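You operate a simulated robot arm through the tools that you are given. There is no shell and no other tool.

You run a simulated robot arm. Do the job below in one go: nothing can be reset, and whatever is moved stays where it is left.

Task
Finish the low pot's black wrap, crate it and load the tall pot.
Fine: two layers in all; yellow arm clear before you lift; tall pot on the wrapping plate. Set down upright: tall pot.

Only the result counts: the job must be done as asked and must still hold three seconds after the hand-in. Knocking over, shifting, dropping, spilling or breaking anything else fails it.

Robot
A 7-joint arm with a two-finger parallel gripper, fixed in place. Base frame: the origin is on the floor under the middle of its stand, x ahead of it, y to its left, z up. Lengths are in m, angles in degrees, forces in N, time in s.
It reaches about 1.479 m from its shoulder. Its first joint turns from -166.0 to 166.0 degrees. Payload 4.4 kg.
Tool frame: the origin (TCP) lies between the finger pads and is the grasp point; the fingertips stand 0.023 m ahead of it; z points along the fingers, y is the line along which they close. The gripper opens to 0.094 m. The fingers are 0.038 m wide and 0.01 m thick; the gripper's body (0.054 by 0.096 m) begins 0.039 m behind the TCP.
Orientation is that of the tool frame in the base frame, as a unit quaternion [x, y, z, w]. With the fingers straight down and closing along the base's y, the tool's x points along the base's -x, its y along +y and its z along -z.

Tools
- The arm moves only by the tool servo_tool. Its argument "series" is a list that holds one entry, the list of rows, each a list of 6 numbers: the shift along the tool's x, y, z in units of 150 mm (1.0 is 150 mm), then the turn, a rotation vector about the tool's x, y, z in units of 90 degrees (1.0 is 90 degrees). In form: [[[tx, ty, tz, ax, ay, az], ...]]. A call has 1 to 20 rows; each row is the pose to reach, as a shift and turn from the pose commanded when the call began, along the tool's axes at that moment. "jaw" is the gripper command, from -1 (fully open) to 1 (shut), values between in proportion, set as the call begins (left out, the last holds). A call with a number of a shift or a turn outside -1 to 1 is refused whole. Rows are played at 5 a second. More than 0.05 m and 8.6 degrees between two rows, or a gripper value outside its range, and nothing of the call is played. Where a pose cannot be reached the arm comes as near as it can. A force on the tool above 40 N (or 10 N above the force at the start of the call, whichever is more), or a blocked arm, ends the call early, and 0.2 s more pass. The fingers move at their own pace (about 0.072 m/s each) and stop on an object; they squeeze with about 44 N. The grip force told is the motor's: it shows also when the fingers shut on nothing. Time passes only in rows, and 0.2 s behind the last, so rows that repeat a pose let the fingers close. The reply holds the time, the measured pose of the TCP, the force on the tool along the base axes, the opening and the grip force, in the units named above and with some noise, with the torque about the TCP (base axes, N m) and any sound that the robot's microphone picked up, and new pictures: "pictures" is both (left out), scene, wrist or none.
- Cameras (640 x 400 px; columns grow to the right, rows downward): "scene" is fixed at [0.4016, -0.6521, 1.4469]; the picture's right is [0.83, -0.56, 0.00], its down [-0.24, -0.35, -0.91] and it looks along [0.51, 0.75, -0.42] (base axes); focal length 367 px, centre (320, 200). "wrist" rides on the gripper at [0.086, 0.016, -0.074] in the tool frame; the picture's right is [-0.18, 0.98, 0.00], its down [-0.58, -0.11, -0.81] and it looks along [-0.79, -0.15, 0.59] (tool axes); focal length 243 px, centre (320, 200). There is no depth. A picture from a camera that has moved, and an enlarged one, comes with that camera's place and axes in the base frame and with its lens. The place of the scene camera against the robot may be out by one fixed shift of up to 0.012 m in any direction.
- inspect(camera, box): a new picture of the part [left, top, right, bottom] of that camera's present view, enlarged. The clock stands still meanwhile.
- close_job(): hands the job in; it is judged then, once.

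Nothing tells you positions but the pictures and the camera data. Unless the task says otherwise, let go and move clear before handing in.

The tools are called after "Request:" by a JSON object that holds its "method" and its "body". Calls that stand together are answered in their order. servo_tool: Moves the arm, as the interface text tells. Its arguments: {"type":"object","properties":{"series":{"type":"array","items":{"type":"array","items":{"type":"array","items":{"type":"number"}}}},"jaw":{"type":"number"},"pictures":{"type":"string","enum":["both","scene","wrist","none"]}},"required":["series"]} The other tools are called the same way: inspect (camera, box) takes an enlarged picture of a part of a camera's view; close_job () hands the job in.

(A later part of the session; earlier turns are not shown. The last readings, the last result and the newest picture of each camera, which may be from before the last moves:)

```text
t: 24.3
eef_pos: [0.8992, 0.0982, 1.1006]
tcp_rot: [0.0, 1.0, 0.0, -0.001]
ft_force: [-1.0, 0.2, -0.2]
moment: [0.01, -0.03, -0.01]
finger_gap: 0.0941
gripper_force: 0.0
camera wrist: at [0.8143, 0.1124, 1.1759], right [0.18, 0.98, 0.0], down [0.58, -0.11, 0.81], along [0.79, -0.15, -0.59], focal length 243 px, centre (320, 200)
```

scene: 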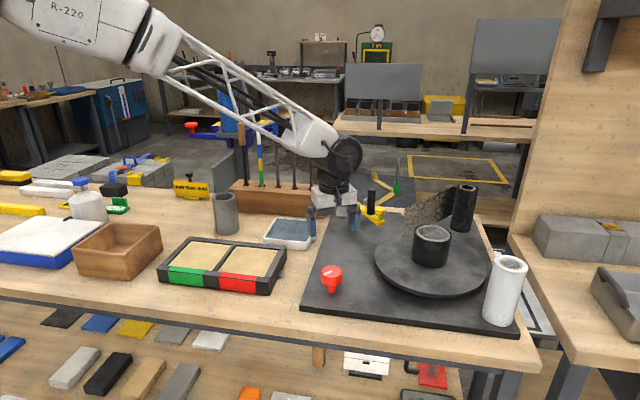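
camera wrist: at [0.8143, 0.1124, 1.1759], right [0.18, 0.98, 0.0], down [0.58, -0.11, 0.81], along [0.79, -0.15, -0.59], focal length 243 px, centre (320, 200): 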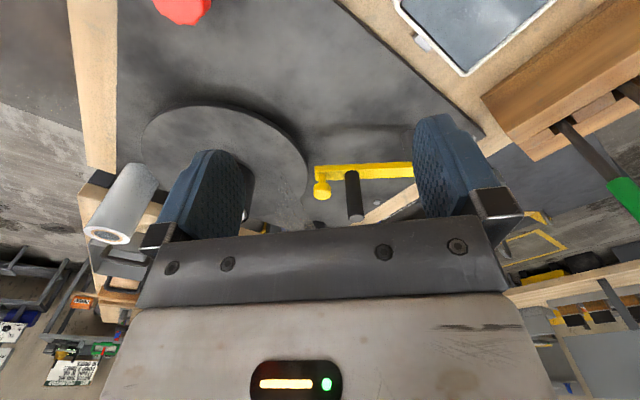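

Request:
{"method": "inspect", "body": {"camera": "wrist", "box": [290, 110, 450, 230]}}

Request:
{"method": "inspect", "body": {"camera": "scene", "box": [335, 175, 415, 240]}}

```text
3.33 times, centred on (370, 170) of wrist
camera zoom: at [0.8143, 0.1124, 1.1759], right [0.18, 0.98, 0.0], down [0.58, -0.11, 0.81], along [0.79, -0.15, -0.59], focal length 809 px, centre (153, 300)
```

zoom: 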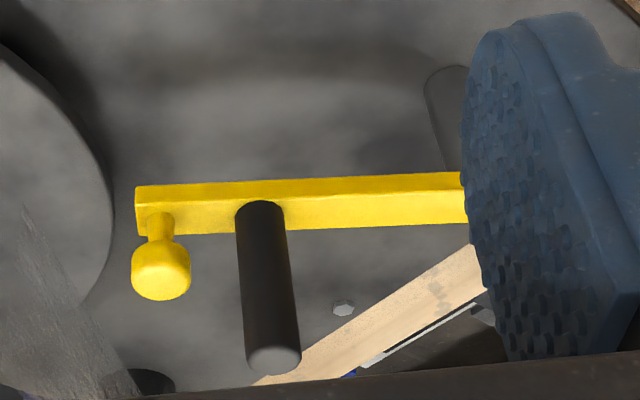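

```text
6.15 times, centred on (375, 208) of scene
camera zoom: at [0.4016, -0.6521, 1.4469], right [0.83, -0.56, 0.0], down [-0.24, -0.35, -0.91], along [0.51, 0.75, -0.42], focal length 2256 px, centre (-18, 154)
```

zoom: 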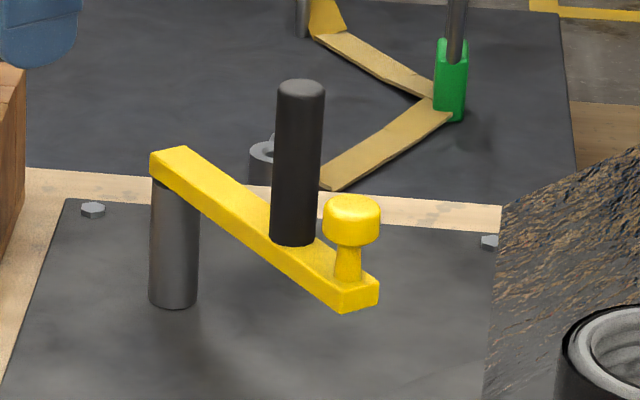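

The yellow arm hangs on a post at about (1.12,0.22), points right at the plate, and carries a tall black peg at about (1.108,0.108) with top near z 0.995. I go there with the wrist turned so the fingers straddle the peg across the arm.

Request:
{"method": "servo_tool", "body": {"series": [[[-0.09, 0, -0.02, 0, 0, -0.09], [-0.18, 0, -0.04, 0, 0, -0.18], [-0.27, 0, -0.06, 0, 0, -0.27], [-0.36, 0, -0.08, 0, 0, -0.36], [-0.45, 0.01, -0.1, 0, 0, -0.45], [-0.54, 0.02, -0.12, 0, 0, -0.54], [-0.63, 0.03, -0.13, 0, 0, -0.63], [-0.72, 0.04, -0.13, 0, 0, -0.72], [-0.81, 0.05, -0.13, 0, 0, -0.81], [-0.9, 0.065, -0.13, 0, 0, -0.9], [-0.95, 0.065, -0.13, 0, 0, -0.99], [-0.95, 0.065, -0.13, 0, 0, -0.99]]], "pictures": "both"}}

```text
t: 26.9
eef_pos: [1.0425, 0.1066, 1.1182]
tcp_rot: [-0.702, 0.712, 0.0, 0.0]
ft_force: [-0.1, -0.2, 1.3]
moment: [0.02, 0.0, -0.01]
finger_gap: 0.0939
gripper_force: 0.0
camera wrist: at [1.0256, 0.0195, 1.1939], right [-0.98, 0.2, 0.0], down [0.12, 0.58, 0.81], along [0.16, 0.79, -0.59], focal length 243 px, centre (320, 200)
```

scene: 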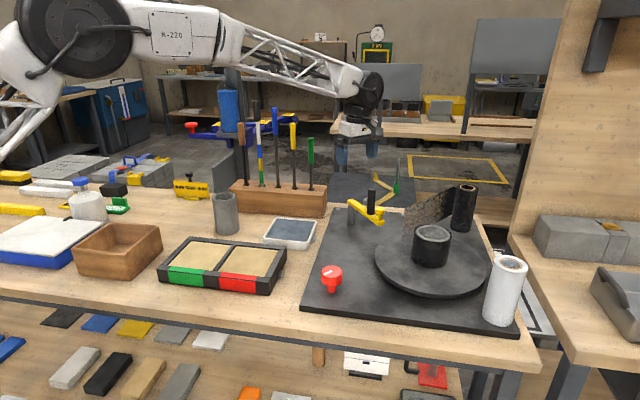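
wrist: 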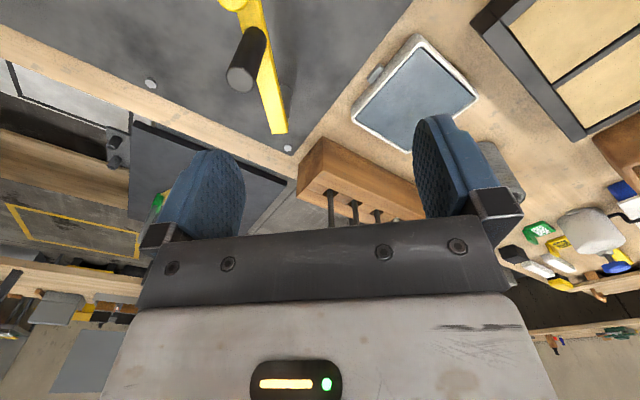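

The peg top triangulates to (1.110, 0.106, 0.995). I line up over it and lower so the fingers straddle the peg above the yellow bar.

Request:
{"method": "servo_tool", "body": {"series": [[[0.004, -0.22, 0, 0, 0, 0], [0.004, -0.447, 0, 0, 0, 0], [0.004, -0.447, 0.25, 0, 0, 0], [0.004, -0.447, 0.5, 0, 0, 0], [0.004, -0.447, 0.5, 0, 0, 0]]], "pictures": "both"}}

```text
t: 28.1
eef_pos: [1.1086, 0.1035, 1.0451]
tcp_rot: [-0.701, 0.713, 0.0, -0.001]
ft_force: [-0.3, 0.3, 0.8]
moment: [-0.03, 0.0, 0.0]
finger_gap: 0.094
gripper_force: 0.1
camera wrist: at [1.0923, 0.0176, 1.1199], right [-0.98, 0.2, 0.0], down [0.12, 0.58, 0.81], along [0.16, 0.79, -0.59], focal length 243 px, centre (320, 200)
```

scene: 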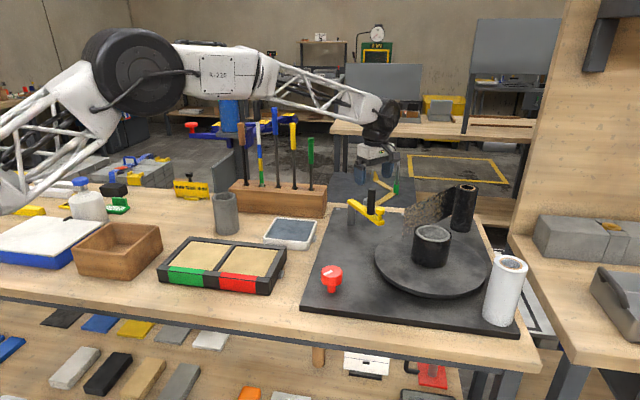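
wrist: 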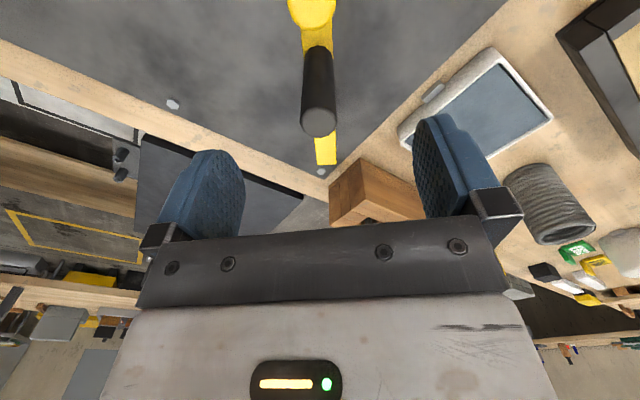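

The peg is between the fingers at (1.111,0.106). I lower to grip height with a small correction.

Request:
{"method": "servo_tool", "body": {"series": [[[-0.015, -0.015, 0.2, 0, 0, 0], [-0.015, -0.015, 0.4, 0, 0, 0], [-0.015, -0.015, 0.49, 0, 0, 0], [-0.015, -0.015, 0.49, 0, 0, 0]]], "pictures": "both"}}

```text
t: 29.1
eef_pos: [1.1109, 0.1069, 0.9703]
tcp_rot: [-0.701, 0.713, 0.001, 0.0]
ft_force: [-0.2, 0.0, 0.2]
moment: [-0.01, 0.0, 0.02]
finger_gap: 0.0941
gripper_force: 0.1
camera wrist: at [1.095, 0.0193, 1.0444], right [-0.98, 0.2, 0.0], down [0.12, 0.58, 0.81], along [0.16, 0.79, -0.59], focal length 243 px, centre (320, 200)
```

scene: 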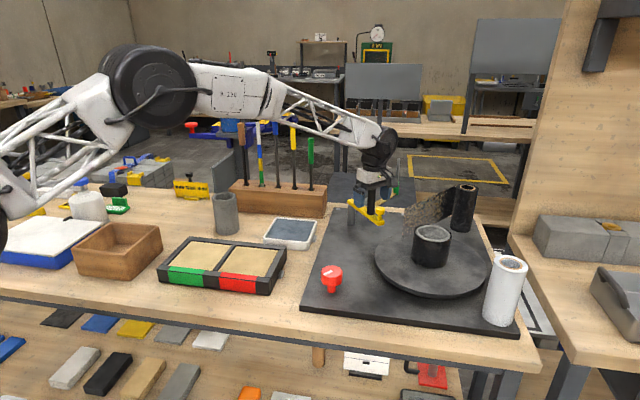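
wrist: 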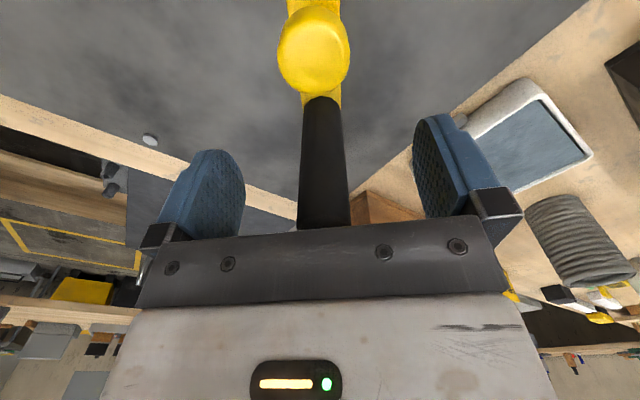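

The peg stands between the fingers. I close on it.

Request:
{"method": "servo_tool", "body": {"series": [[[0, 0, 0, 0, 0, 0], [0, 0, 0, 0, 0, 0], [0, 0, 0, 0, 0, 0], [0, 0, 0, 0, 0, 0], [0, 0, 0, 0, 0, 0]]], "jaw": 1, "pictures": "none"}}

```text
t: 30.3
eef_pos: [1.1116, 0.1062, 0.9699]
tcp_rot: [-0.702, 0.713, 0.002, -0.002]
ft_force: [-33.3, -2.9, 3.2]
moment: [0.19, -0.8, 0.49]
finger_gap: 0.0236
gripper_force: 45.1
```

The peg (24 mm thick) is gripped; the load of -33 N along x suggests it resists motion toward +x. I try swinging it gently the other way, 10° clockwise about its post.

Request:
{"method": "servo_tool", "body": {"series": [[[-0.004, 0.033, 0, 0, 0, 0.028], [-0.01, 0.067, 0, 0, 0, 0.056], [-0.017, 0.1, 0, 0, 0, 0.083], [-0.025, 0.133, 0, 0, 0, 0.111], [-0.025, 0.133, 0, 0, 0, 0.111]]], "pictures": "scene"}}

```text
t: 31.5
eef_pos: [1.0912, 0.1105, 0.9704]
tcp_rot: [-0.636, 0.771, 0.001, -0.001]
ft_force: [-1.5, -8.2, -13.0]
moment: [-0.34, -0.97, -0.03]
finger_gap: 0.0237
gripper_force: 44.9
```

scene: 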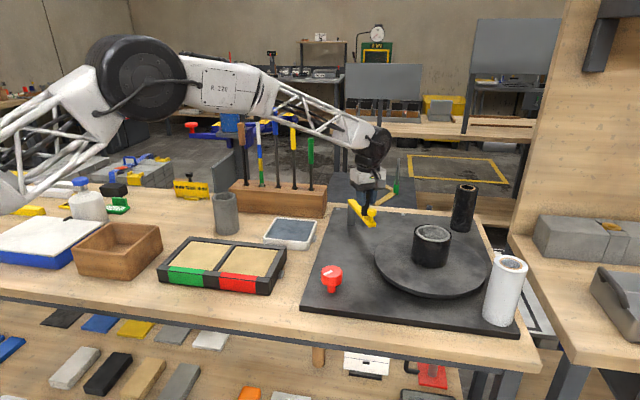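

The film web between roll and pot has vanished, so this swing parted the film. I inspect before going on.

Request:
{"method": "inspect", "body": {"camera": "scene", "box": [300, 160, 540, 340]}}

Request:
{"method": "inspect", "body": {"camera": "scene", "box": [405, 215, 460, 275]}}

```text
2.22 times, centred on (420, 250) of scene
camera zoom: at [0.4016, -0.6521, 1.4469], right [0.83, -0.56, 0.0], down [-0.24, -0.35, -0.91], along [0.51, 0.75, -0.42], focal length 815 px, centre (98, 89)
```

zoom: 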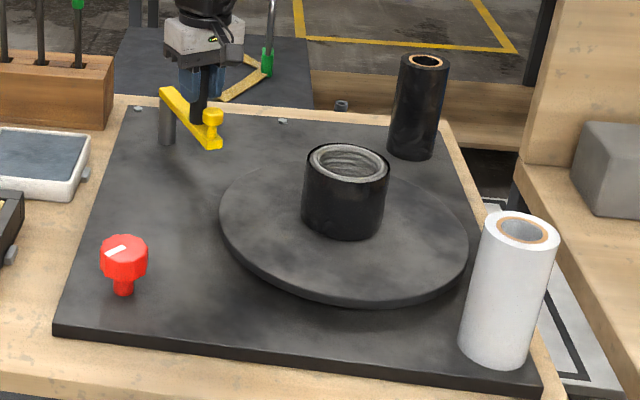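

```text
6.67 times, centred on (432, 245) of scene
camera zoom: at [0.4016, -0.6521, 1.4469], right [0.83, -0.56, 0.0], down [-0.24, -0.35, -0.91], along [0.51, 0.75, -0.42], focal length 2444 px, centre (-430, -100)
```

zoom: 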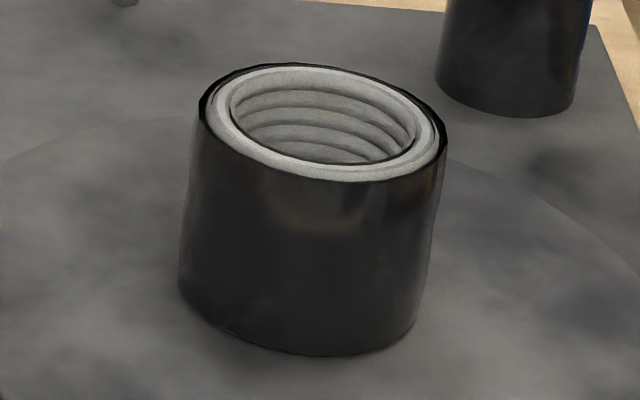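

The film is parted, the pot keeps both layers, and the arm swings freely clockwise. I swing it on to about 60° from where it stood so that it is well clear of the plate.

Request:
{"method": "servo_tool", "body": {"series": [[[-0.0159, 0.1, 0, 0, 0, 0.0833], [-0.0447, 0.1972, 0, 0, 0, 0.1667], [-0.086, 0.2898, 0, 0, 0, 0.25], [-0.139, 0.3761, 0, 0, 0, 0.3333], [-0.2028, 0.4549, 0, 0, 0, 0.4167], [-0.2764, 0.5245, 0, 0, 0, 0.5], [-0.3302, 0.5654, 0, 0, 0, 0.5556], [-0.3302, 0.5654, 0, 0, 0, 0.5556]]], "pictures": "both"}}

```text
t: 32.5
eef_pos: [1.0434, 0.1383, 0.9718]
tcp_rot: [-0.422, 0.906, -0.001, 0.001]
ft_force: [33.7, -5.1, -10.3]
moment: [0.6, 0.5, -0.04]
finger_gap: 0.0238
gripper_force: 44.4
stopped in row 5: the force on the tool passed its limit at 92 N (the readings are from after the stop); the commanded pose is now the measured one
camera wrist: at [0.9763, 0.0816, 1.0453], right [-0.64, 0.77, 0.0], down [0.45, 0.38, 0.81], along [0.62, 0.51, -0.59], focal length 243 px, centre (320, 200)
```

scene: 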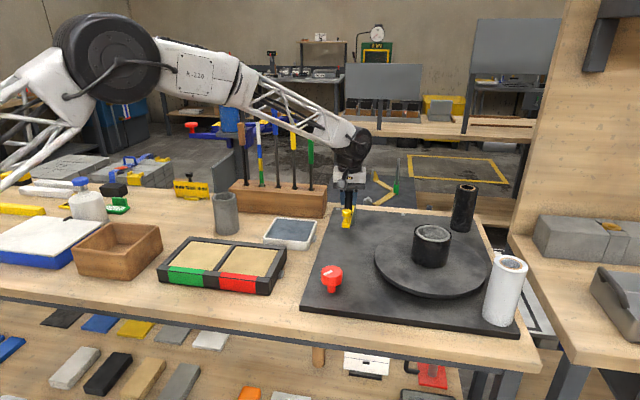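
wrist: 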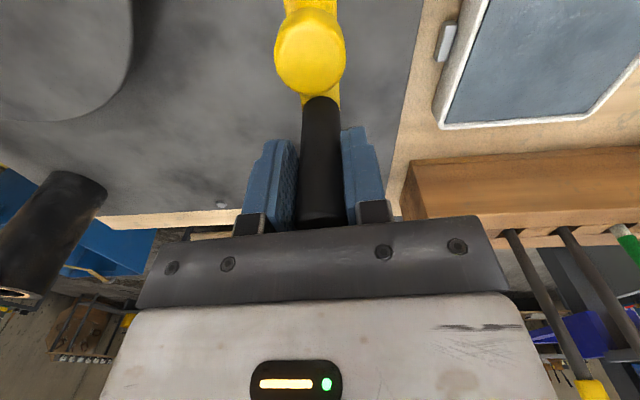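

The arm met its end stop about 38° round, pointing along the plate's left edge: that is as clear as it goes. I release it and rise straight up.

Request:
{"method": "servo_tool", "body": {"series": [[[0, 0, 0, 0, 0, 0], [0, 0, 0, 0, 0, 0], [0, 0, 0, 0, 0, 0]]], "jaw": -1, "pictures": "none"}}

Request:
{"method": "servo_tool", "body": {"series": [[[0, 0, -0.2, 0, 0, 0], [0, 0, -0.45, 0, 0, 0], [0, 0, -0.7, 0, 0, 0], [0, 0, -0.95, 0, 0, 0], [0, 0, -0.95, 0, 0, 0]]], "pictures": "both"}}

```text
t: 33.3
eef_pos: [1.0435, 0.138, 0.9716]
tcp_rot: [-0.423, 0.906, 0.0, 0.002]
ft_force: [-0.6, 0.2, -0.3]
moment: [0.02, 0.0, 0.01]
finger_gap: 0.094
gripper_force: 0.0
```

```text
t: 34.5
eef_pos: [1.0412, 0.1406, 1.1136]
tcp_rot: [-0.424, 0.906, -0.001, 0.001]
ft_force: [0.6, -0.1, 0.0]
moment: [0.01, 0.02, 0.01]
finger_gap: 0.0942
gripper_force: 0.0
camera wrist: at [0.9736, 0.0829, 1.1876], right [-0.64, 0.77, 0.0], down [0.45, 0.38, 0.81], along [0.62, 0.51, -0.59], focal length 243 px, centre (320, 200)
```

scene: 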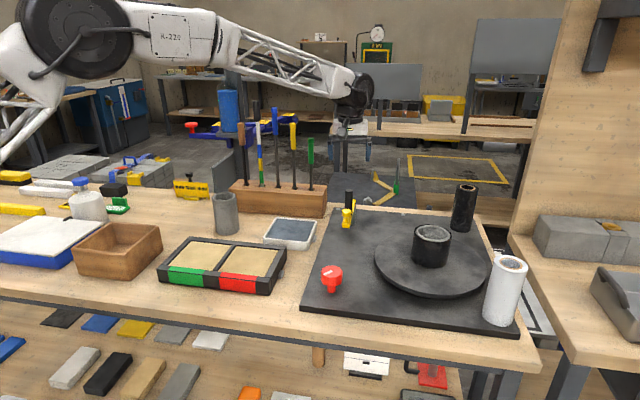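
wrist: 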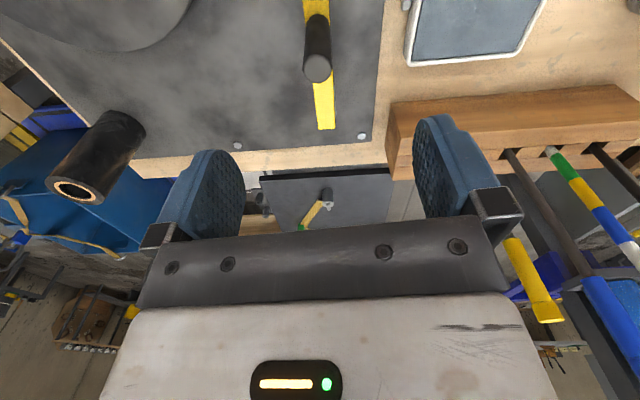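

The yellow arm stays in its clear position. Next I look closely at the low pot from the wrist to measure it.

Request:
{"method": "servo_tool", "body": {"series": [[[0.135, -0.083, -0.06, 0, 0, 0.08], [0.27, -0.166, -0.12, 0, 0, 0.16], [0.406, -0.249, -0.2, 0, 0, 0.24], [0.542, -0.332, -0.233, 0, 0, 0.32], [0.677, -0.415, -0.233, 0, 0, 0.4], [0.813, -0.498, -0.233, 0, 0, 0.48], [0.949, -0.581, -0.233, 0, 0, 0.557], [0.949, -0.581, -0.233, 0, 0, 0.557]]], "pictures": "wrist"}}

```text
t: 36.3
eef_pos: [1.0169, -0.0274, 1.1488]
tcp_rot: [0.001, 1.0, 0.0, 0.0]
ft_force: [0.8, -0.3, 0.2]
moment: [0.0, -0.01, -0.02]
finger_gap: 0.094
gripper_force: 0.1
camera wrist: at [0.9317, -0.012, 1.2235], right [0.19, 0.98, 0.0], down [0.58, -0.11, 0.81], along [0.79, -0.15, -0.59], focal length 243 px, centre (320, 200)
```

wrist: 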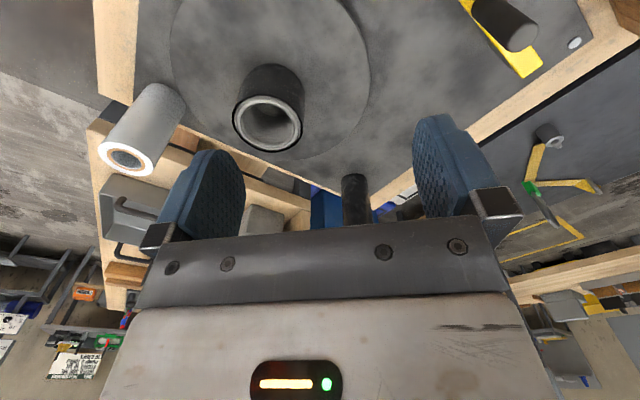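

Request:
{"method": "inspect", "body": {"camera": "wrist", "box": [200, 40, 330, 170]}}

Request:
{"method": "inspect", "body": {"camera": "scene", "box": [405, 215, 460, 275]}}

Request:
{"method": "inspect", "body": {"camera": "scene", "box": [200, 180, 260, 245]}}

Request:
{"method": "inspect", "body": {"camera": "scene", "box": [60, 200, 180, 300]}}

```text
3.08 times, centred on (265, 105) of wrist
camera zoom: at [0.9317, -0.012, 1.2235], right [0.19, 0.98, 0.0], down [0.58, -0.11, 0.81], along [0.79, -0.15, -0.59], focal length 746 px, centre (489, 492)
```

zoom: 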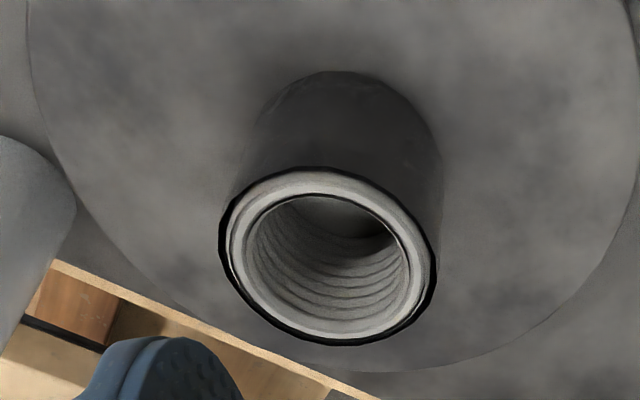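

```text
6.67 times, centred on (432, 245) of scene
camera zoom: at [0.4016, -0.6521, 1.4469], right [0.83, -0.56, 0.0], down [-0.24, -0.35, -0.91], along [0.51, 0.75, -0.42], focal length 2444 px, centre (-430, -100)
```

zoom: 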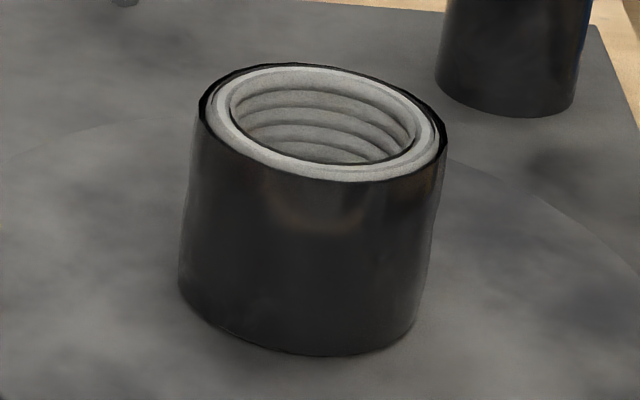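

```text
6.15 times, centred on (230, 212) of scene
camera zoom: at [0.4016, -0.6521, 1.4469], right [0.83, -0.56, 0.0], down [-0.24, -0.35, -0.91], along [0.51, 0.75, -0.42], focal length 2256 px, centre (874, 123)
```

zoom: 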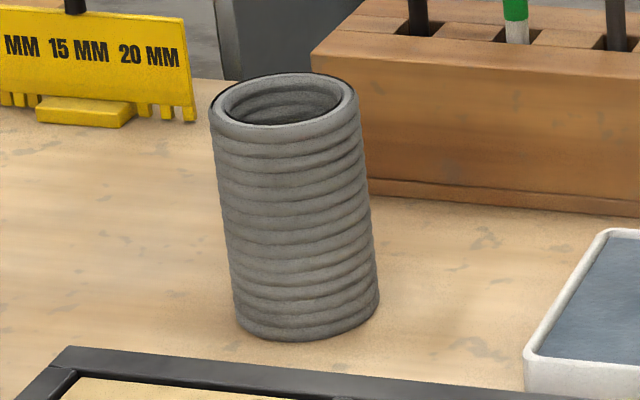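

```text
4.00 times, centred on (120, 250) of scene
camera zoom: at [0.4016, -0.6521, 1.4469], right [0.83, -0.56, 0.0], down [-0.24, -0.35, -0.91], along [0.51, 0.75, -0.42], focal length 1466 px, centre (1120, 0)
```

zoom: 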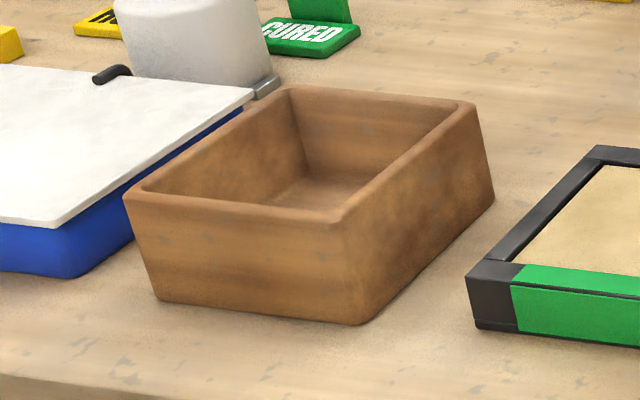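

With the wrap on, the low pot is about 95 mm across, wider than the gripper's 94 mm, so I'll pinch its wall at the rim (centre about (1.117,-0.118), rim z 0.949). I move above its +y rim with the jaws part-open.

Request:
{"method": "servo_tool", "body": {"series": [[[-0.167, -0.087, 0.148, 0, 0, 0], [-0.334, -0.174, 0.296, 0, 0, 0], [-0.5, -0.26, 0.445, 0, 0, 0], [-0.667, -0.347, 0.593, 0, 0, 0], [-0.667, -0.347, 0.593, 0, 0, 0]]], "jaw": 0.1, "pictures": "both"}}

```text
t: 37.5
eef_pos: [1.1173, -0.0769, 1.0607]
tcp_rot: [0.001, 1.0, 0.0, 0.0]
ft_force: [-0.3, 0.8, 0.0]
moment: [-0.02, -0.03, -0.03]
finger_gap: 0.0421
gripper_force: 0.0
camera wrist: at [1.0319, -0.061, 1.1349], right [0.19, 0.98, 0.0], down [0.58, -0.11, 0.81], along [0.79, -0.15, -0.59], focal length 243 px, centre (320, 200)
```

scene: 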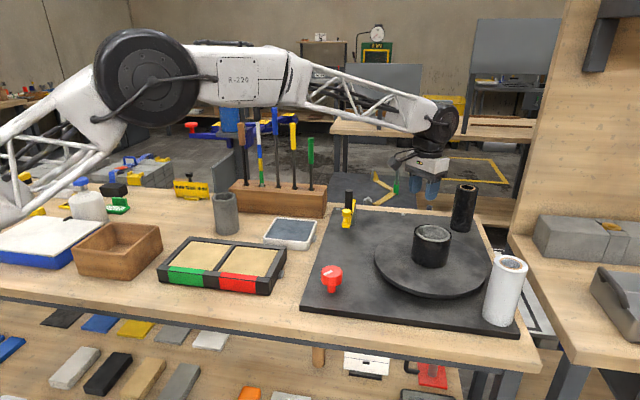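
wrist: 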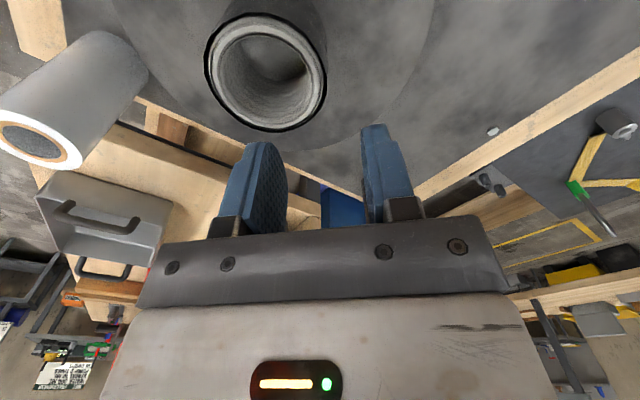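

Request:
{"method": "inspect", "body": {"camera": "wrist", "box": [180, 0, 350, 150]}}

```text
2.67 times, centred on (265, 75) of wrist
camera zoom: at [1.0319, -0.061, 1.1349], right [0.19, 0.98, 0.0], down [0.58, -0.11, 0.81], along [0.79, -0.15, -0.59], focal length 647 px, centre (467, 533)
```

zoom: 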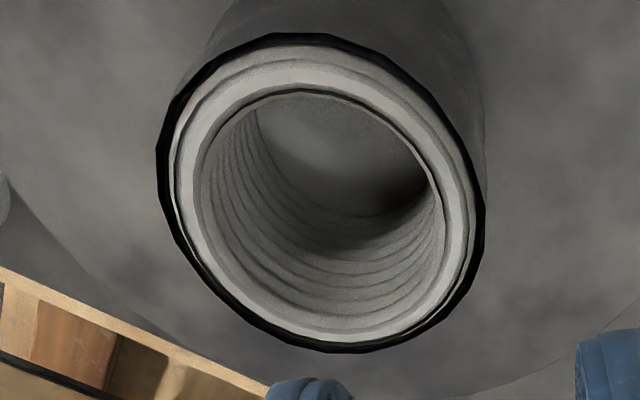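

The rim centre lies 42 mm in -y from my TCP; I shift to straddle the wall and lower until the tips are just over the rim.

Request:
{"method": "servo_tool", "body": {"series": [[[0.012, -0.024, 0.2, 0, 0, 0], [0.012, -0.024, 0.4, 0, 0, 0], [0.012, -0.024, 0.53, 0, 0, 0], [0.012, -0.024, 0.53, 0, 0, 0]]], "pictures": "both"}}

```text
t: 38.5
eef_pos: [1.1166, -0.081, 0.9808]
tcp_rot: [0.001, 1.0, 0.0, 0.001]
ft_force: [-0.6, -0.9, 1.0]
moment: [-0.01, -0.02, -0.01]
finger_gap: 0.0423
gripper_force: 0.2
camera wrist: at [1.0311, -0.0655, 1.0555], right [0.19, 0.98, 0.0], down [0.58, -0.11, 0.81], along [0.79, -0.15, -0.59], focal length 243 px, centre (320, 200)
```

scene: 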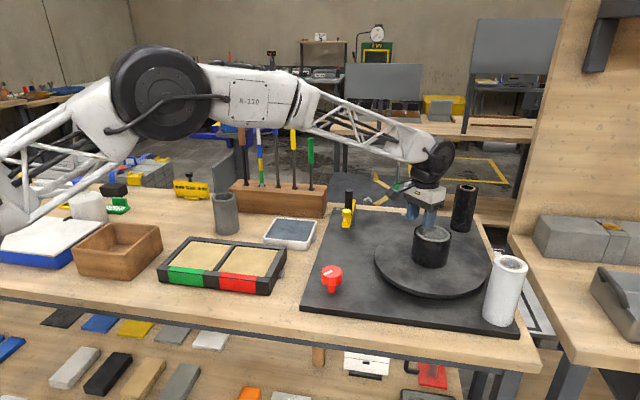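
wrist: 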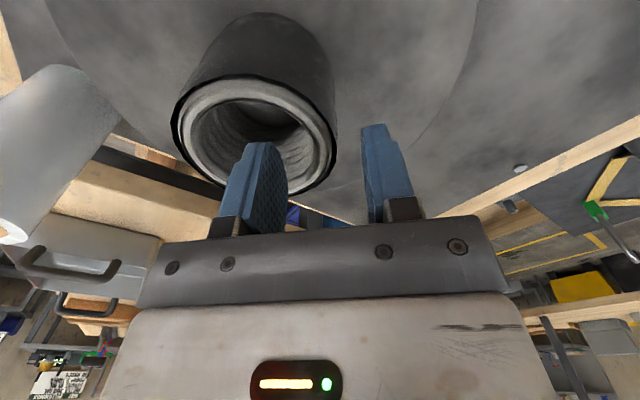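

The inner finger hangs over the opening and the outer one beside the wall. I lower 48 mm to straddle the wall.

Request:
{"method": "servo_tool", "body": {"series": [[[0, 0, 0.1, 0, 0, 0], [0, 0, 0.2, 0, 0, 0], [0, 0, 0.32, 0, 0, 0], [0, 0, 0.32, 0, 0, 0]]], "pictures": "both"}}

```text
t: 39.5
eef_pos: [1.1161, -0.0822, 0.934]
tcp_rot: [0.001, 1.0, -0.001, 0.001]
ft_force: [-0.9, 0.1, 0.4]
moment: [-0.03, -0.01, 0.01]
finger_gap: 0.0425
gripper_force: 0.1
camera wrist: at [1.0306, -0.0653, 1.0077], right [0.18, 0.98, 0.0], down [0.58, -0.11, 0.81], along [0.79, -0.15, -0.59], focal length 243 px, centre (320, 200)
```

scene: 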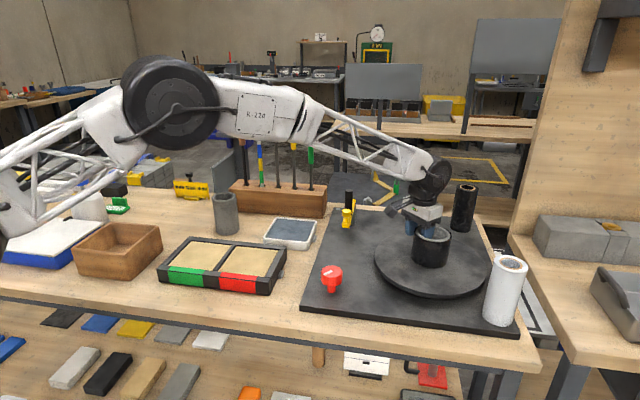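
wrist: 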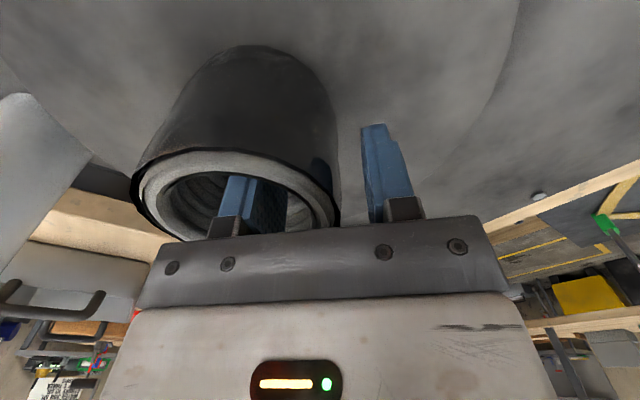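

The wall is between the fingers. I close the jaws on it.

Request:
{"method": "servo_tool", "body": {"series": [[[0, 0, 0, 0, 0, 0], [0, 0, 0, 0, 0, 0], [0, 0, 0, 0, 0, 0], [0, 0, 0, 0, 0, 0]]], "jaw": 1, "pictures": "both"}}

```text
t: 40.5
eef_pos: [1.1175, -0.0795, 0.9346]
tcp_rot: [0.001, 1.0, 0.0, 0.002]
ft_force: [4.2, 2.2, 3.6]
moment: [-0.1, 0.09, 0.17]
finger_gap: 0.019
gripper_force: 44.5
camera wrist: at [1.0308, -0.0652, 1.0083], right [0.18, 0.98, 0.0], down [0.58, -0.11, 0.81], along [0.79, -0.15, -0.59], focal length 243 px, centre (320, 200)
```

scene: 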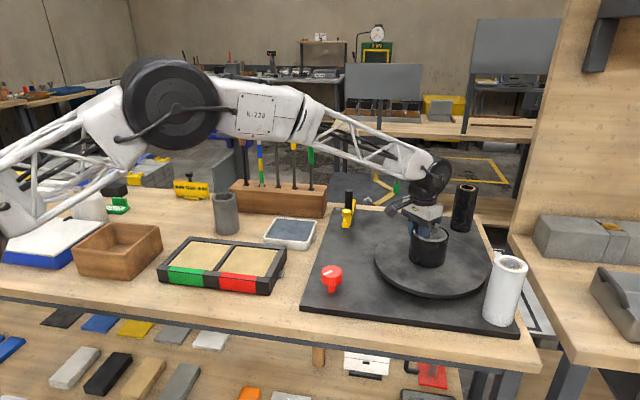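
wrist: 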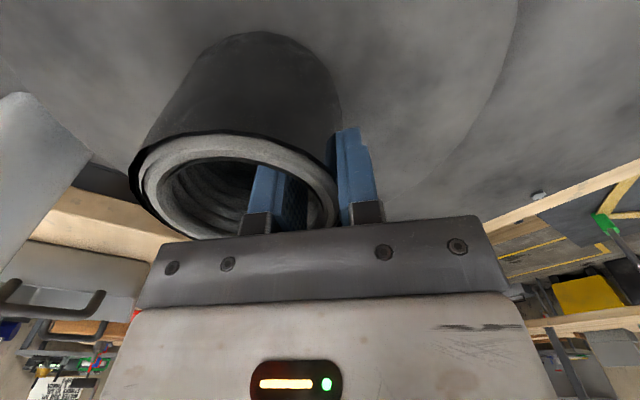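

The wall is gripped with a 19 mm gap at 44 N. I lift a little and check the hold.

Request:
{"method": "servo_tool", "body": {"series": [[[0, 0, -0.07, 0, 0, 0], [0, 0, -0.14, 0, 0, 0], [0, 0, -0.21, 0, 0, 0], [0, 0, -0.3, 0, 0, 0], [0, 0, -0.3, 0, 0, 0]]], "pictures": "both"}}

```text
t: 41.7
eef_pos: [1.1176, -0.0815, 0.979]
tcp_rot: [0.001, 1.0, 0.0, 0.001]
ft_force: [-1.0, 0.2, -6.1]
moment: [0.21, 0.01, -0.03]
finger_gap: 0.019
gripper_force: 44.4
camera wrist: at [1.031, -0.0667, 1.0534], right [0.19, 0.98, 0.0], down [0.58, -0.11, 0.81], along [0.79, -0.15, -0.59], focal length 243 px, centre (320, 200)
```

scene: 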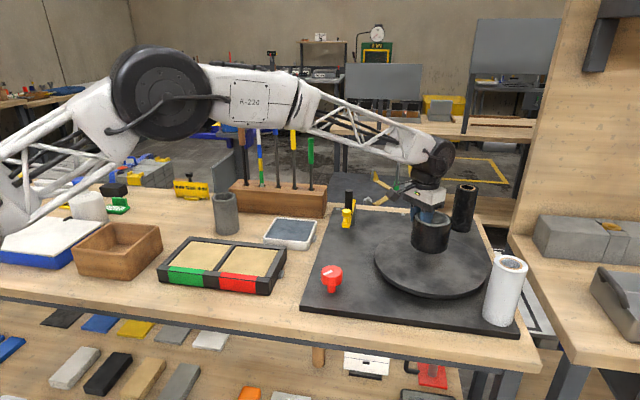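
wrist: 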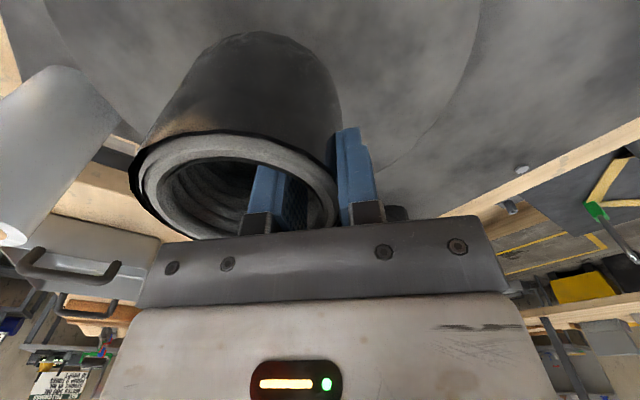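

It holds well: about 6 N of weight and no slip. I raise it and start toward the wooden crate at about (0.43,0.48).

Request:
{"method": "servo_tool", "body": {"series": [[[0, 0, -0.22, 0, 0, 0], [0.05, 0.0, -0.44, 0, 0, 0], [0.2, 0.03, -0.64, 0, 0, 0], [0.38, 0.07, -0.82, 0, 0, 0], [0.57, 0.12, -0.95, 0, 0, 0], [0.76, 0.17, -1.0, 0, 0, 0], [0.95, 0.22, -1.0, 0, 0, 0], [0.95, 0.22, -1.0, 0, 0, 0]]], "pictures": "scene"}}

Request:
{"method": "servo_tool", "body": {"series": [[[0.2, 0.1, 0, 0, 0, 0], [0.4, 0.2, 0, 0, 0, 0], [0.6, 0.32, 0, 0, 0, 0], [0.8, 0.46, 0, 0, 0, 0], [0.98, 0.62, 0, 0, 0, 0], [0.98, 0.62, 0, 0, 0, 0]]], "pictures": "scene"}}

```text
t: 43.5
eef_pos: [0.9744, -0.0481, 1.1273]
tcp_rot: [0.0, 1.0, 0.0, 0.001]
ft_force: [0.2, 0.1, -5.9]
moment: [0.2, -0.01, -0.03]
finger_gap: 0.019
gripper_force: 44.1
```

scene: 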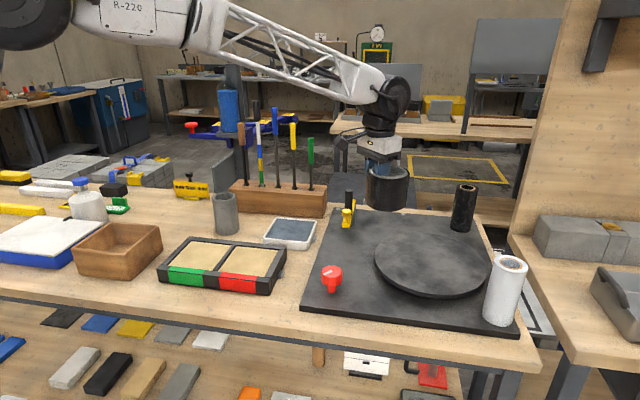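

```text
t: 44.9
eef_pos: [0.8266, 0.0441, 1.1292]
tcp_rot: [0.001, 1.0, 0.001, 0.001]
ft_force: [-0.2, -0.1, -5.7]
moment: [0.17, 0.01, 0.01]
finger_gap: 0.0188
gripper_force: 43.9
```

scene: 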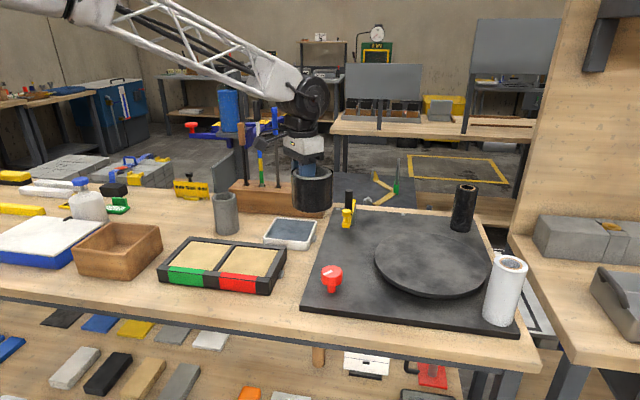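

The pot travels steadily with its wrap intact. I turn the wrist as I go so that its camera can look at the crate before I place.

Request:
{"method": "servo_tool", "body": {"series": [[[0.122, 0.056, 0, 0, 0, -0.083], [0.244, 0.111, 0, 0, 0, -0.167], [0.366, 0.167, 0, 0, 0, -0.25], [0.488, 0.222, 0, 0, 0, -0.333], [0.61, 0.278, 0, 0, 0, -0.417], [0.733, 0.333, 0, 0, 0, -0.5], [0.733, 0.333, 0, 0, 0, -0.5]]], "pictures": "none"}}

Request:
{"method": "servo_tool", "body": {"series": [[[0.032, 0.12, 0, 0, 0, -0.083], [0.064, 0.24, 0, 0, 0, -0.167], [0.096, 0.36, 0, 0, 0, -0.25], [0.127, 0.48, 0, 0, 0, -0.333], [0.159, 0.6, 0, 0, 0, -0.417], [0.191, 0.72, 0, 0, 0, -0.5], [0.191, 0.72, 0, 0, 0, -0.5]]], "pictures": "both"}}

```text
t: 46.5
eef_pos: [0.7159, 0.0948, 1.1281]
tcp_rot: [-0.382, 0.924, -0.001, 0.001]
ft_force: [0.3, -0.1, -6.6]
moment: [0.12, 0.16, -0.01]
finger_gap: 0.0188
gripper_force: 43.7
```

```text
t: 48.1
eef_pos: [0.6208, 0.1519, 1.1272]
tcp_rot: [0.707, -0.707, 0.0, 0.0]
ft_force: [-0.2, 0.0, -6.2]
moment: [0.0, 0.23, 0.01]
finger_gap: 0.0187
gripper_force: 43.9
camera wrist: at [0.6052, 0.0636, 1.2017], right [-0.98, 0.18, 0.0], down [0.11, 0.58, 0.81], along [0.15, 0.79, -0.59], focal length 243 px, centre (320, 200)
```

scene: 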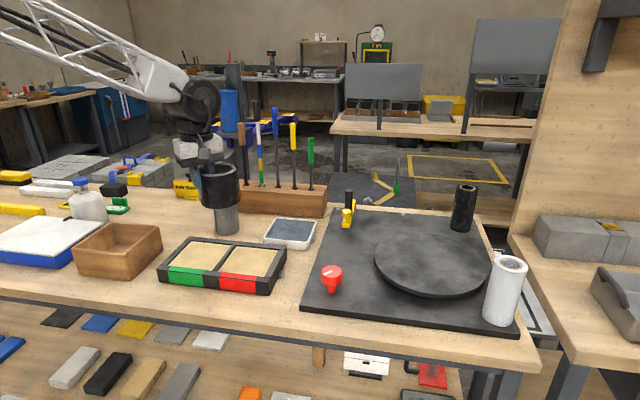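
wrist: 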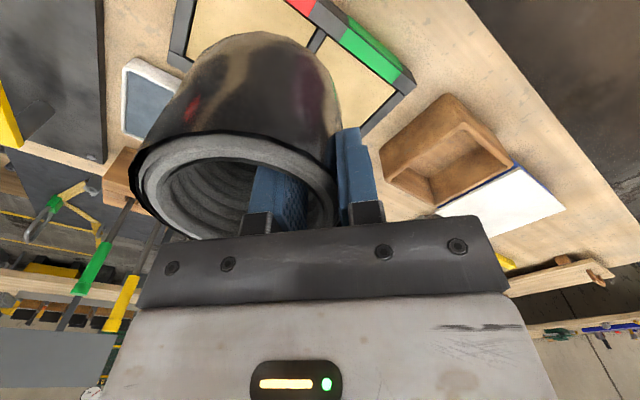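

Request:
{"method": "inspect", "body": {"camera": "wrist", "box": [360, 70, 560, 230]}}

Request:
{"method": "inspect", "body": {"camera": "scene", "box": [160, 140, 260, 250]}}

```text
2.50 times, centred on (460, 150) of wrist
camera zoom: at [0.6052, 0.0636, 1.2017], right [-0.98, 0.18, 0.0], down [0.11, 0.58, 0.81], along [0.15, 0.79, -0.59], focal length 606 px, centre (-30, 325)
```

zoom: 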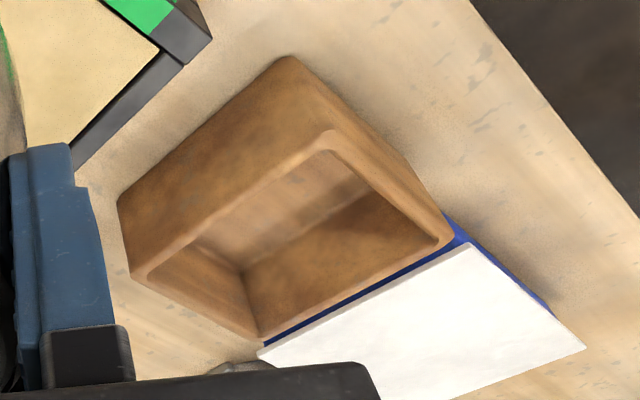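

```text
3.64 times, centred on (210, 195) of scene
camera zoom: at [0.4016, -0.6521, 1.4469], right [0.83, -0.56, 0.0], down [-0.24, -0.35, -0.91], along [0.51, 0.75, -0.42], focal length 1333 px, centre (720, 218)
```

zoom: 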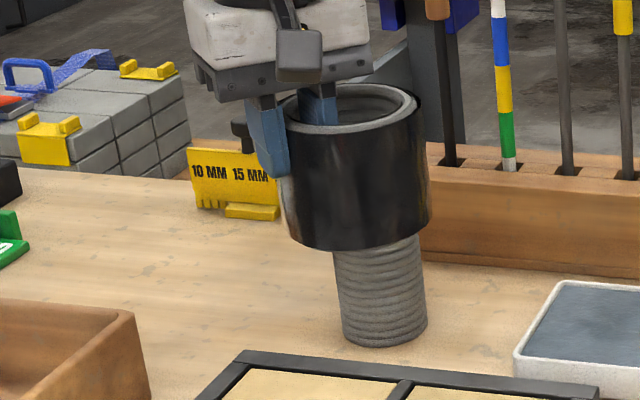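

The crate's rim corners triangulate to a centre near (0.426,0.456), rim z about 0.875, rotated 45° to the base axes. I carry the pot above it in steps.

Request:
{"method": "servo_tool", "body": {"series": [[[-0.175, 0.137, 0, 0, 0, 0], [-0.35, 0.275, 0, 0, 0, 0], [-0.525, 0.412, 0, 0, 0, 0], [-0.7, 0.55, 0, 0, 0, 0], [-0.7, 0.55, 0, 0, 0, 0]]], "pictures": "wrist"}}

Request:
{"method": "servo_tool", "body": {"series": [[[-0.175, 0.137, 0, 0, 0, 0], [-0.35, 0.275, 0, 0, 0, 0], [-0.525, 0.412, 0, 0, 0, 0], [-0.7, 0.55, 0, 0, 0, 0], [-0.7, 0.55, 0, 0, 0, 0]]], "pictures": "both"}}

```text
t: 49.3
eef_pos: [0.5377, 0.257, 1.1274]
tcp_rot: [-0.707, 0.708, 0.0, 0.001]
ft_force: [-0.2, -0.1, -6.0]
moment: [0.01, 0.18, -0.01]
finger_gap: 0.0188
gripper_force: 43.9
camera wrist: at [0.5224, 0.1688, 1.2017], right [-0.98, 0.18, 0.0], down [0.11, 0.58, 0.81], along [0.15, 0.79, -0.59], focal length 243 px, centre (320, 200)
```

wrist: 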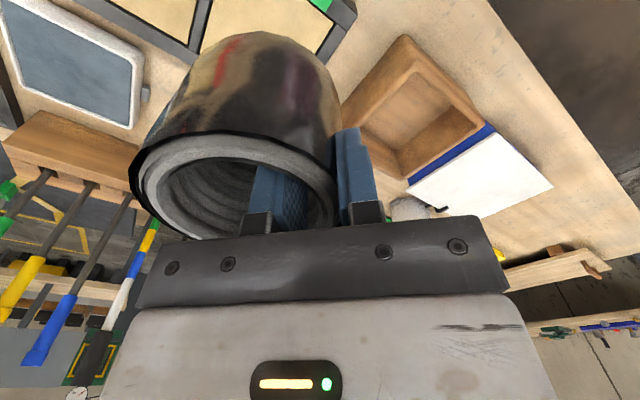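

```text
t: 50.5
eef_pos: [0.4546, 0.3599, 1.1274]
tcp_rot: [-0.707, 0.707, 0.0, 0.001]
ft_force: [-0.2, 0.1, -7.0]
moment: [0.01, 0.21, 0.0]
finger_gap: 0.019
gripper_force: 43.7
camera wrist: at [0.4387, 0.2728, 1.2016], right [-0.98, 0.19, 0.0], down [0.11, 0.58, 0.81], along [0.15, 0.79, -0.59], focal length 243 px, centre (320, 200)
```

scene: 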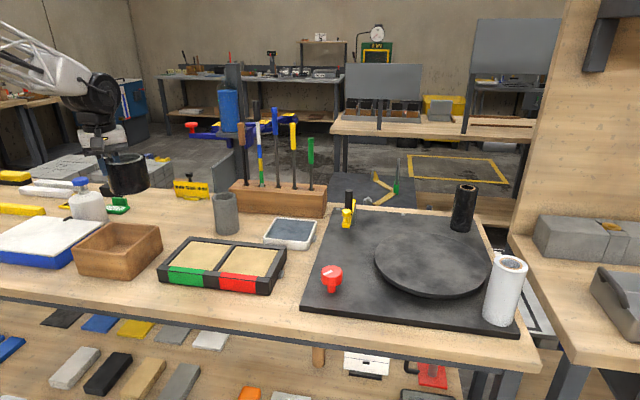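
wrist: 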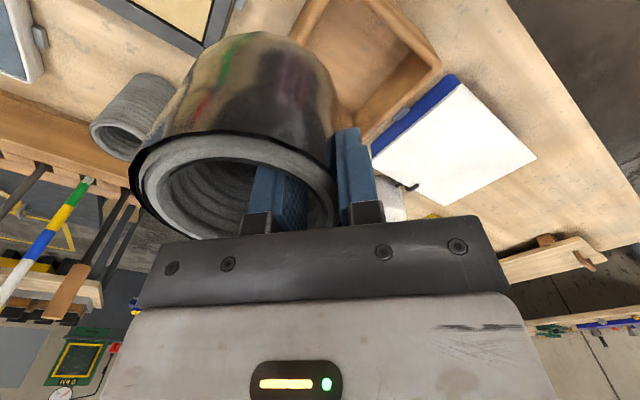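

The crate centre holds at about (0.426,0.457) from three views. I move over it and lower to just above the rim, then look.

Request:
{"method": "servo_tool", "body": {"series": [[[-0.16, 0.113, 0, 0, 0, 0], [-0.32, 0.226, 0, 0, 0, 0], [-0.48, 0.338, 0.1, 0, 0, 0], [-0.64, 0.451, 0.3, 0, 0, 0], [-0.64, 0.451, 0.55, 0, 0, 0], [-0.64, 0.451, 0.8, 0, 0, 0], [-0.64, 0.451, 0.8, 0, 0, 0]]], "pictures": "both"}}

```text
t: 52.1
eef_pos: [0.3887, 0.457, 1.0061]
tcp_rot: [-0.706, 0.708, -0.001, 0.002]
ft_force: [0.0, 0.7, -5.9]
moment: [-0.02, 0.2, -0.01]
finger_gap: 0.0186
gripper_force: 43.6
camera wrist: at [0.372, 0.3691, 1.0807], right [-0.98, 0.18, 0.0], down [0.11, 0.58, 0.81], along [0.15, 0.79, -0.59], focal length 243 px, centre (320, 200)
```

scene: 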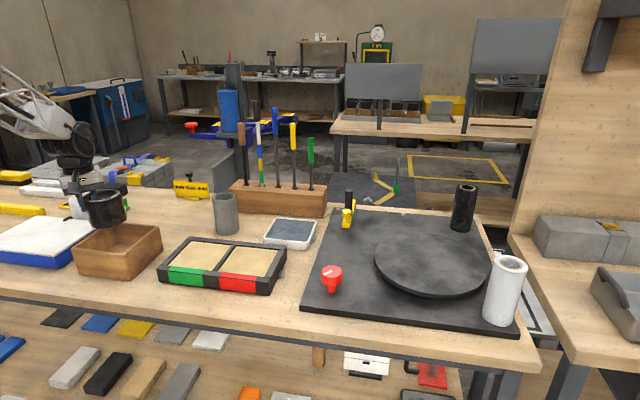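
wrist: 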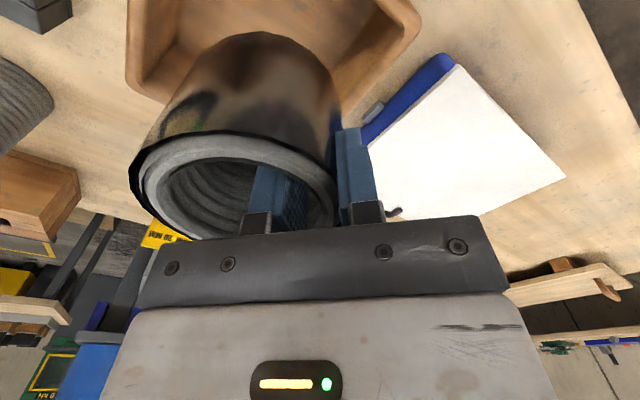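

Request:
{"method": "inspect", "body": {"camera": "wrist", "box": [110, 0, 450, 160]}}

Request:
{"method": "inspect", "body": {"camera": "scene", "box": [55, 170, 185, 290]}}

```text
1.88 times, centred on (280, 80) of wrist
camera zoom: at [0.372, 0.3691, 1.0807], right [-0.98, 0.18, 0.0], down [0.11, 0.58, 0.81], along [0.15, 0.79, -0.59], focal length 457 px, centre (395, 426)
```

zoom: 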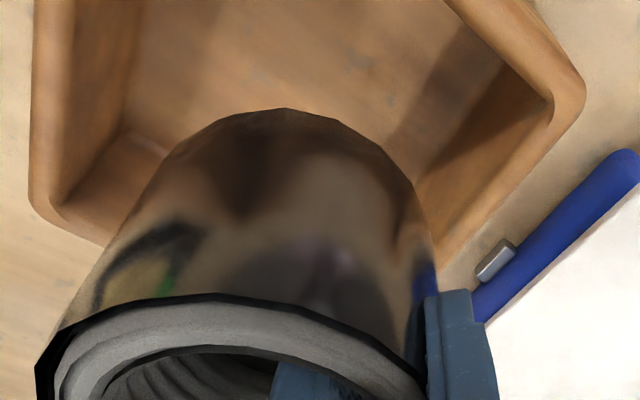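

```text
3.33 times, centred on (120, 230) of scene
camera zoom: at [0.4016, -0.6521, 1.4469], right [0.83, -0.56, 0.0], down [-0.24, -0.35, -0.91], along [0.51, 0.75, -0.42], focal length 1222 px, centre (987, 100)
```

zoom: 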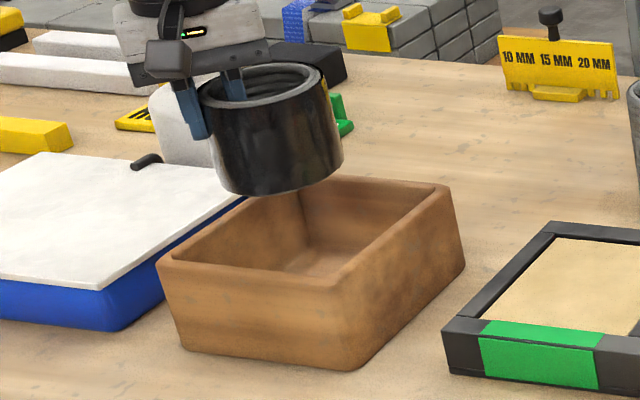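

Combining views, the crate rim is at z≈0.89 and its centre at (0.432,0.439), so I shift 18 mm toward the robot side and lower the pot into it to just above the floor.

Request:
{"method": "servo_tool", "body": {"series": [[[0.06, -0.02, 0, 0, 0, 0], [0.118, -0.035, 0, 0, 0, 0], [0.118, -0.035, 0.15, 0, 0, 0], [0.118, -0.035, 0.3, 0, 0, 0], [0.118, -0.035, 0.45, 0, 0, 0], [0.118, -0.035, 0.6, 0, 0, 0], [0.118, -0.035, 0.6, 0, 0, 0]]], "pictures": "both"}}

```text
t: 53.7
eef_pos: [0.3934, 0.4405, 0.916]
tcp_rot: [-0.707, 0.708, 0.0, 0.0]
ft_force: [0.3, -0.4, -6.1]
moment: [0.0, 0.17, -0.01]
finger_gap: 0.0191
gripper_force: 44.0
camera wrist: at [0.3773, 0.353, 0.9905], right [-0.98, 0.19, 0.0], down [0.11, 0.58, 0.81], along [0.15, 0.79, -0.59], focal length 243 px, centre (320, 200)
```

scene: 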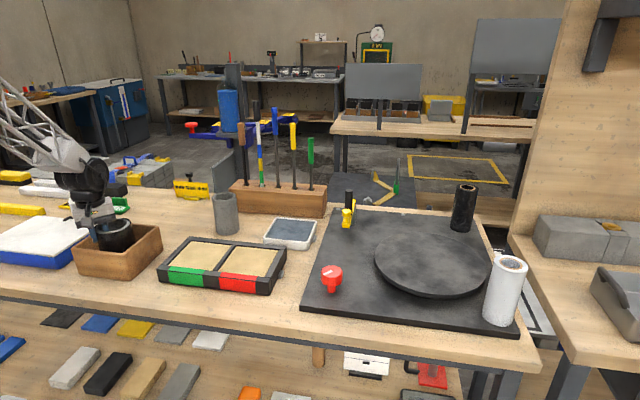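
wrist: 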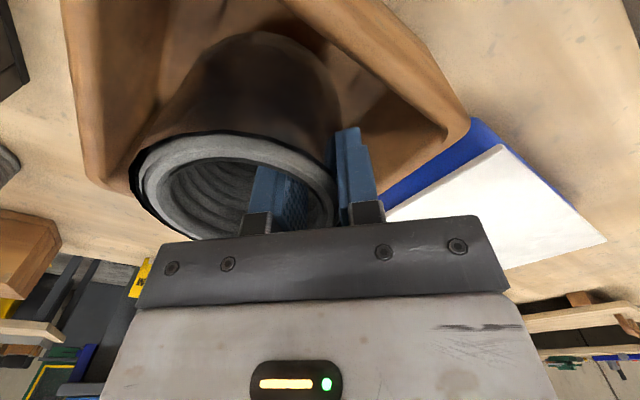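

Request:
{"method": "inspect", "body": {"camera": "scene", "box": [60, 190, 180, 290]}}

Request:
{"method": "inspect", "body": {"camera": "wrist", "box": [60, 0, 500, 240]}}

```text
4.00 times, centred on (120, 240) of scene
camera zoom: at [0.4016, -0.6521, 1.4469], right [0.83, -0.56, 0.0], down [-0.24, -0.35, -0.91], along [0.51, 0.75, -0.42], focal length 1466 px, centre (1120, 40)
```

zoom: 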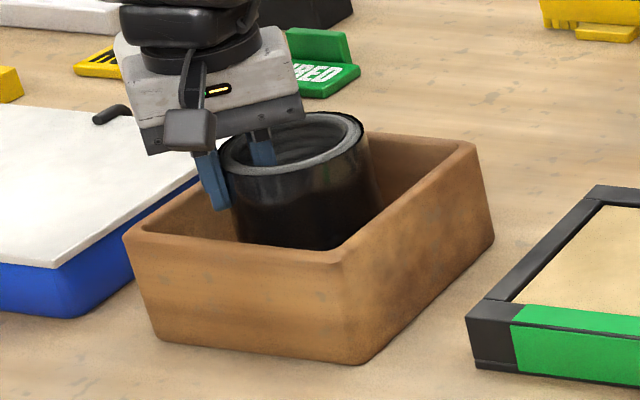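

```text
1.45 times, centred on (280, 120) of wrist
camera zoom: at [0.3773, 0.353, 0.9905], right [-0.98, 0.19, 0.0], down [0.11, 0.58, 0.81], along [0.15, 0.79, -0.59], focal length 353 px, centre (378, 316)
```

zoom: 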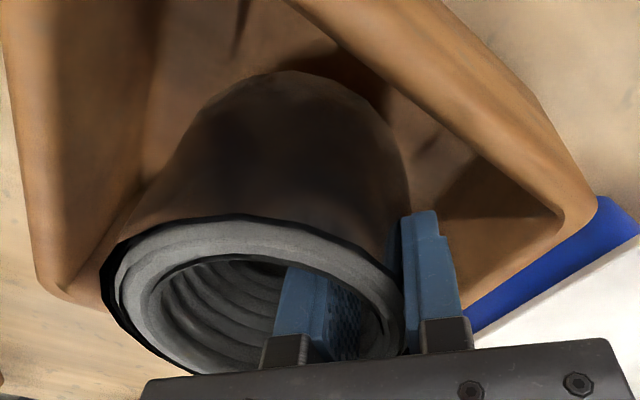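

The pot hangs inside the crate, roughly centred. I lower it slowly toward the floor and watch the force.

Request:
{"method": "servo_tool", "body": {"series": [[[0, 0, 0.04, 0, 0, 0], [0, 0, 0.08, 0, 0, 0], [0, 0, 0.12, 0, 0, 0], [0, 0, 0.15, 0, 0, 0], [0, 0, 0.15, 0, 0, 0]]], "pictures": "none"}}

```text
t: 54.9
eef_pos: [0.3937, 0.4393, 0.8949]
tcp_rot: [-0.707, 0.707, -0.001, 0.0]
ft_force: [-0.7, 0.0, -5.9]
moment: [-0.01, 0.23, 0.03]
finger_gap: 0.0189
gripper_force: 44.1
```

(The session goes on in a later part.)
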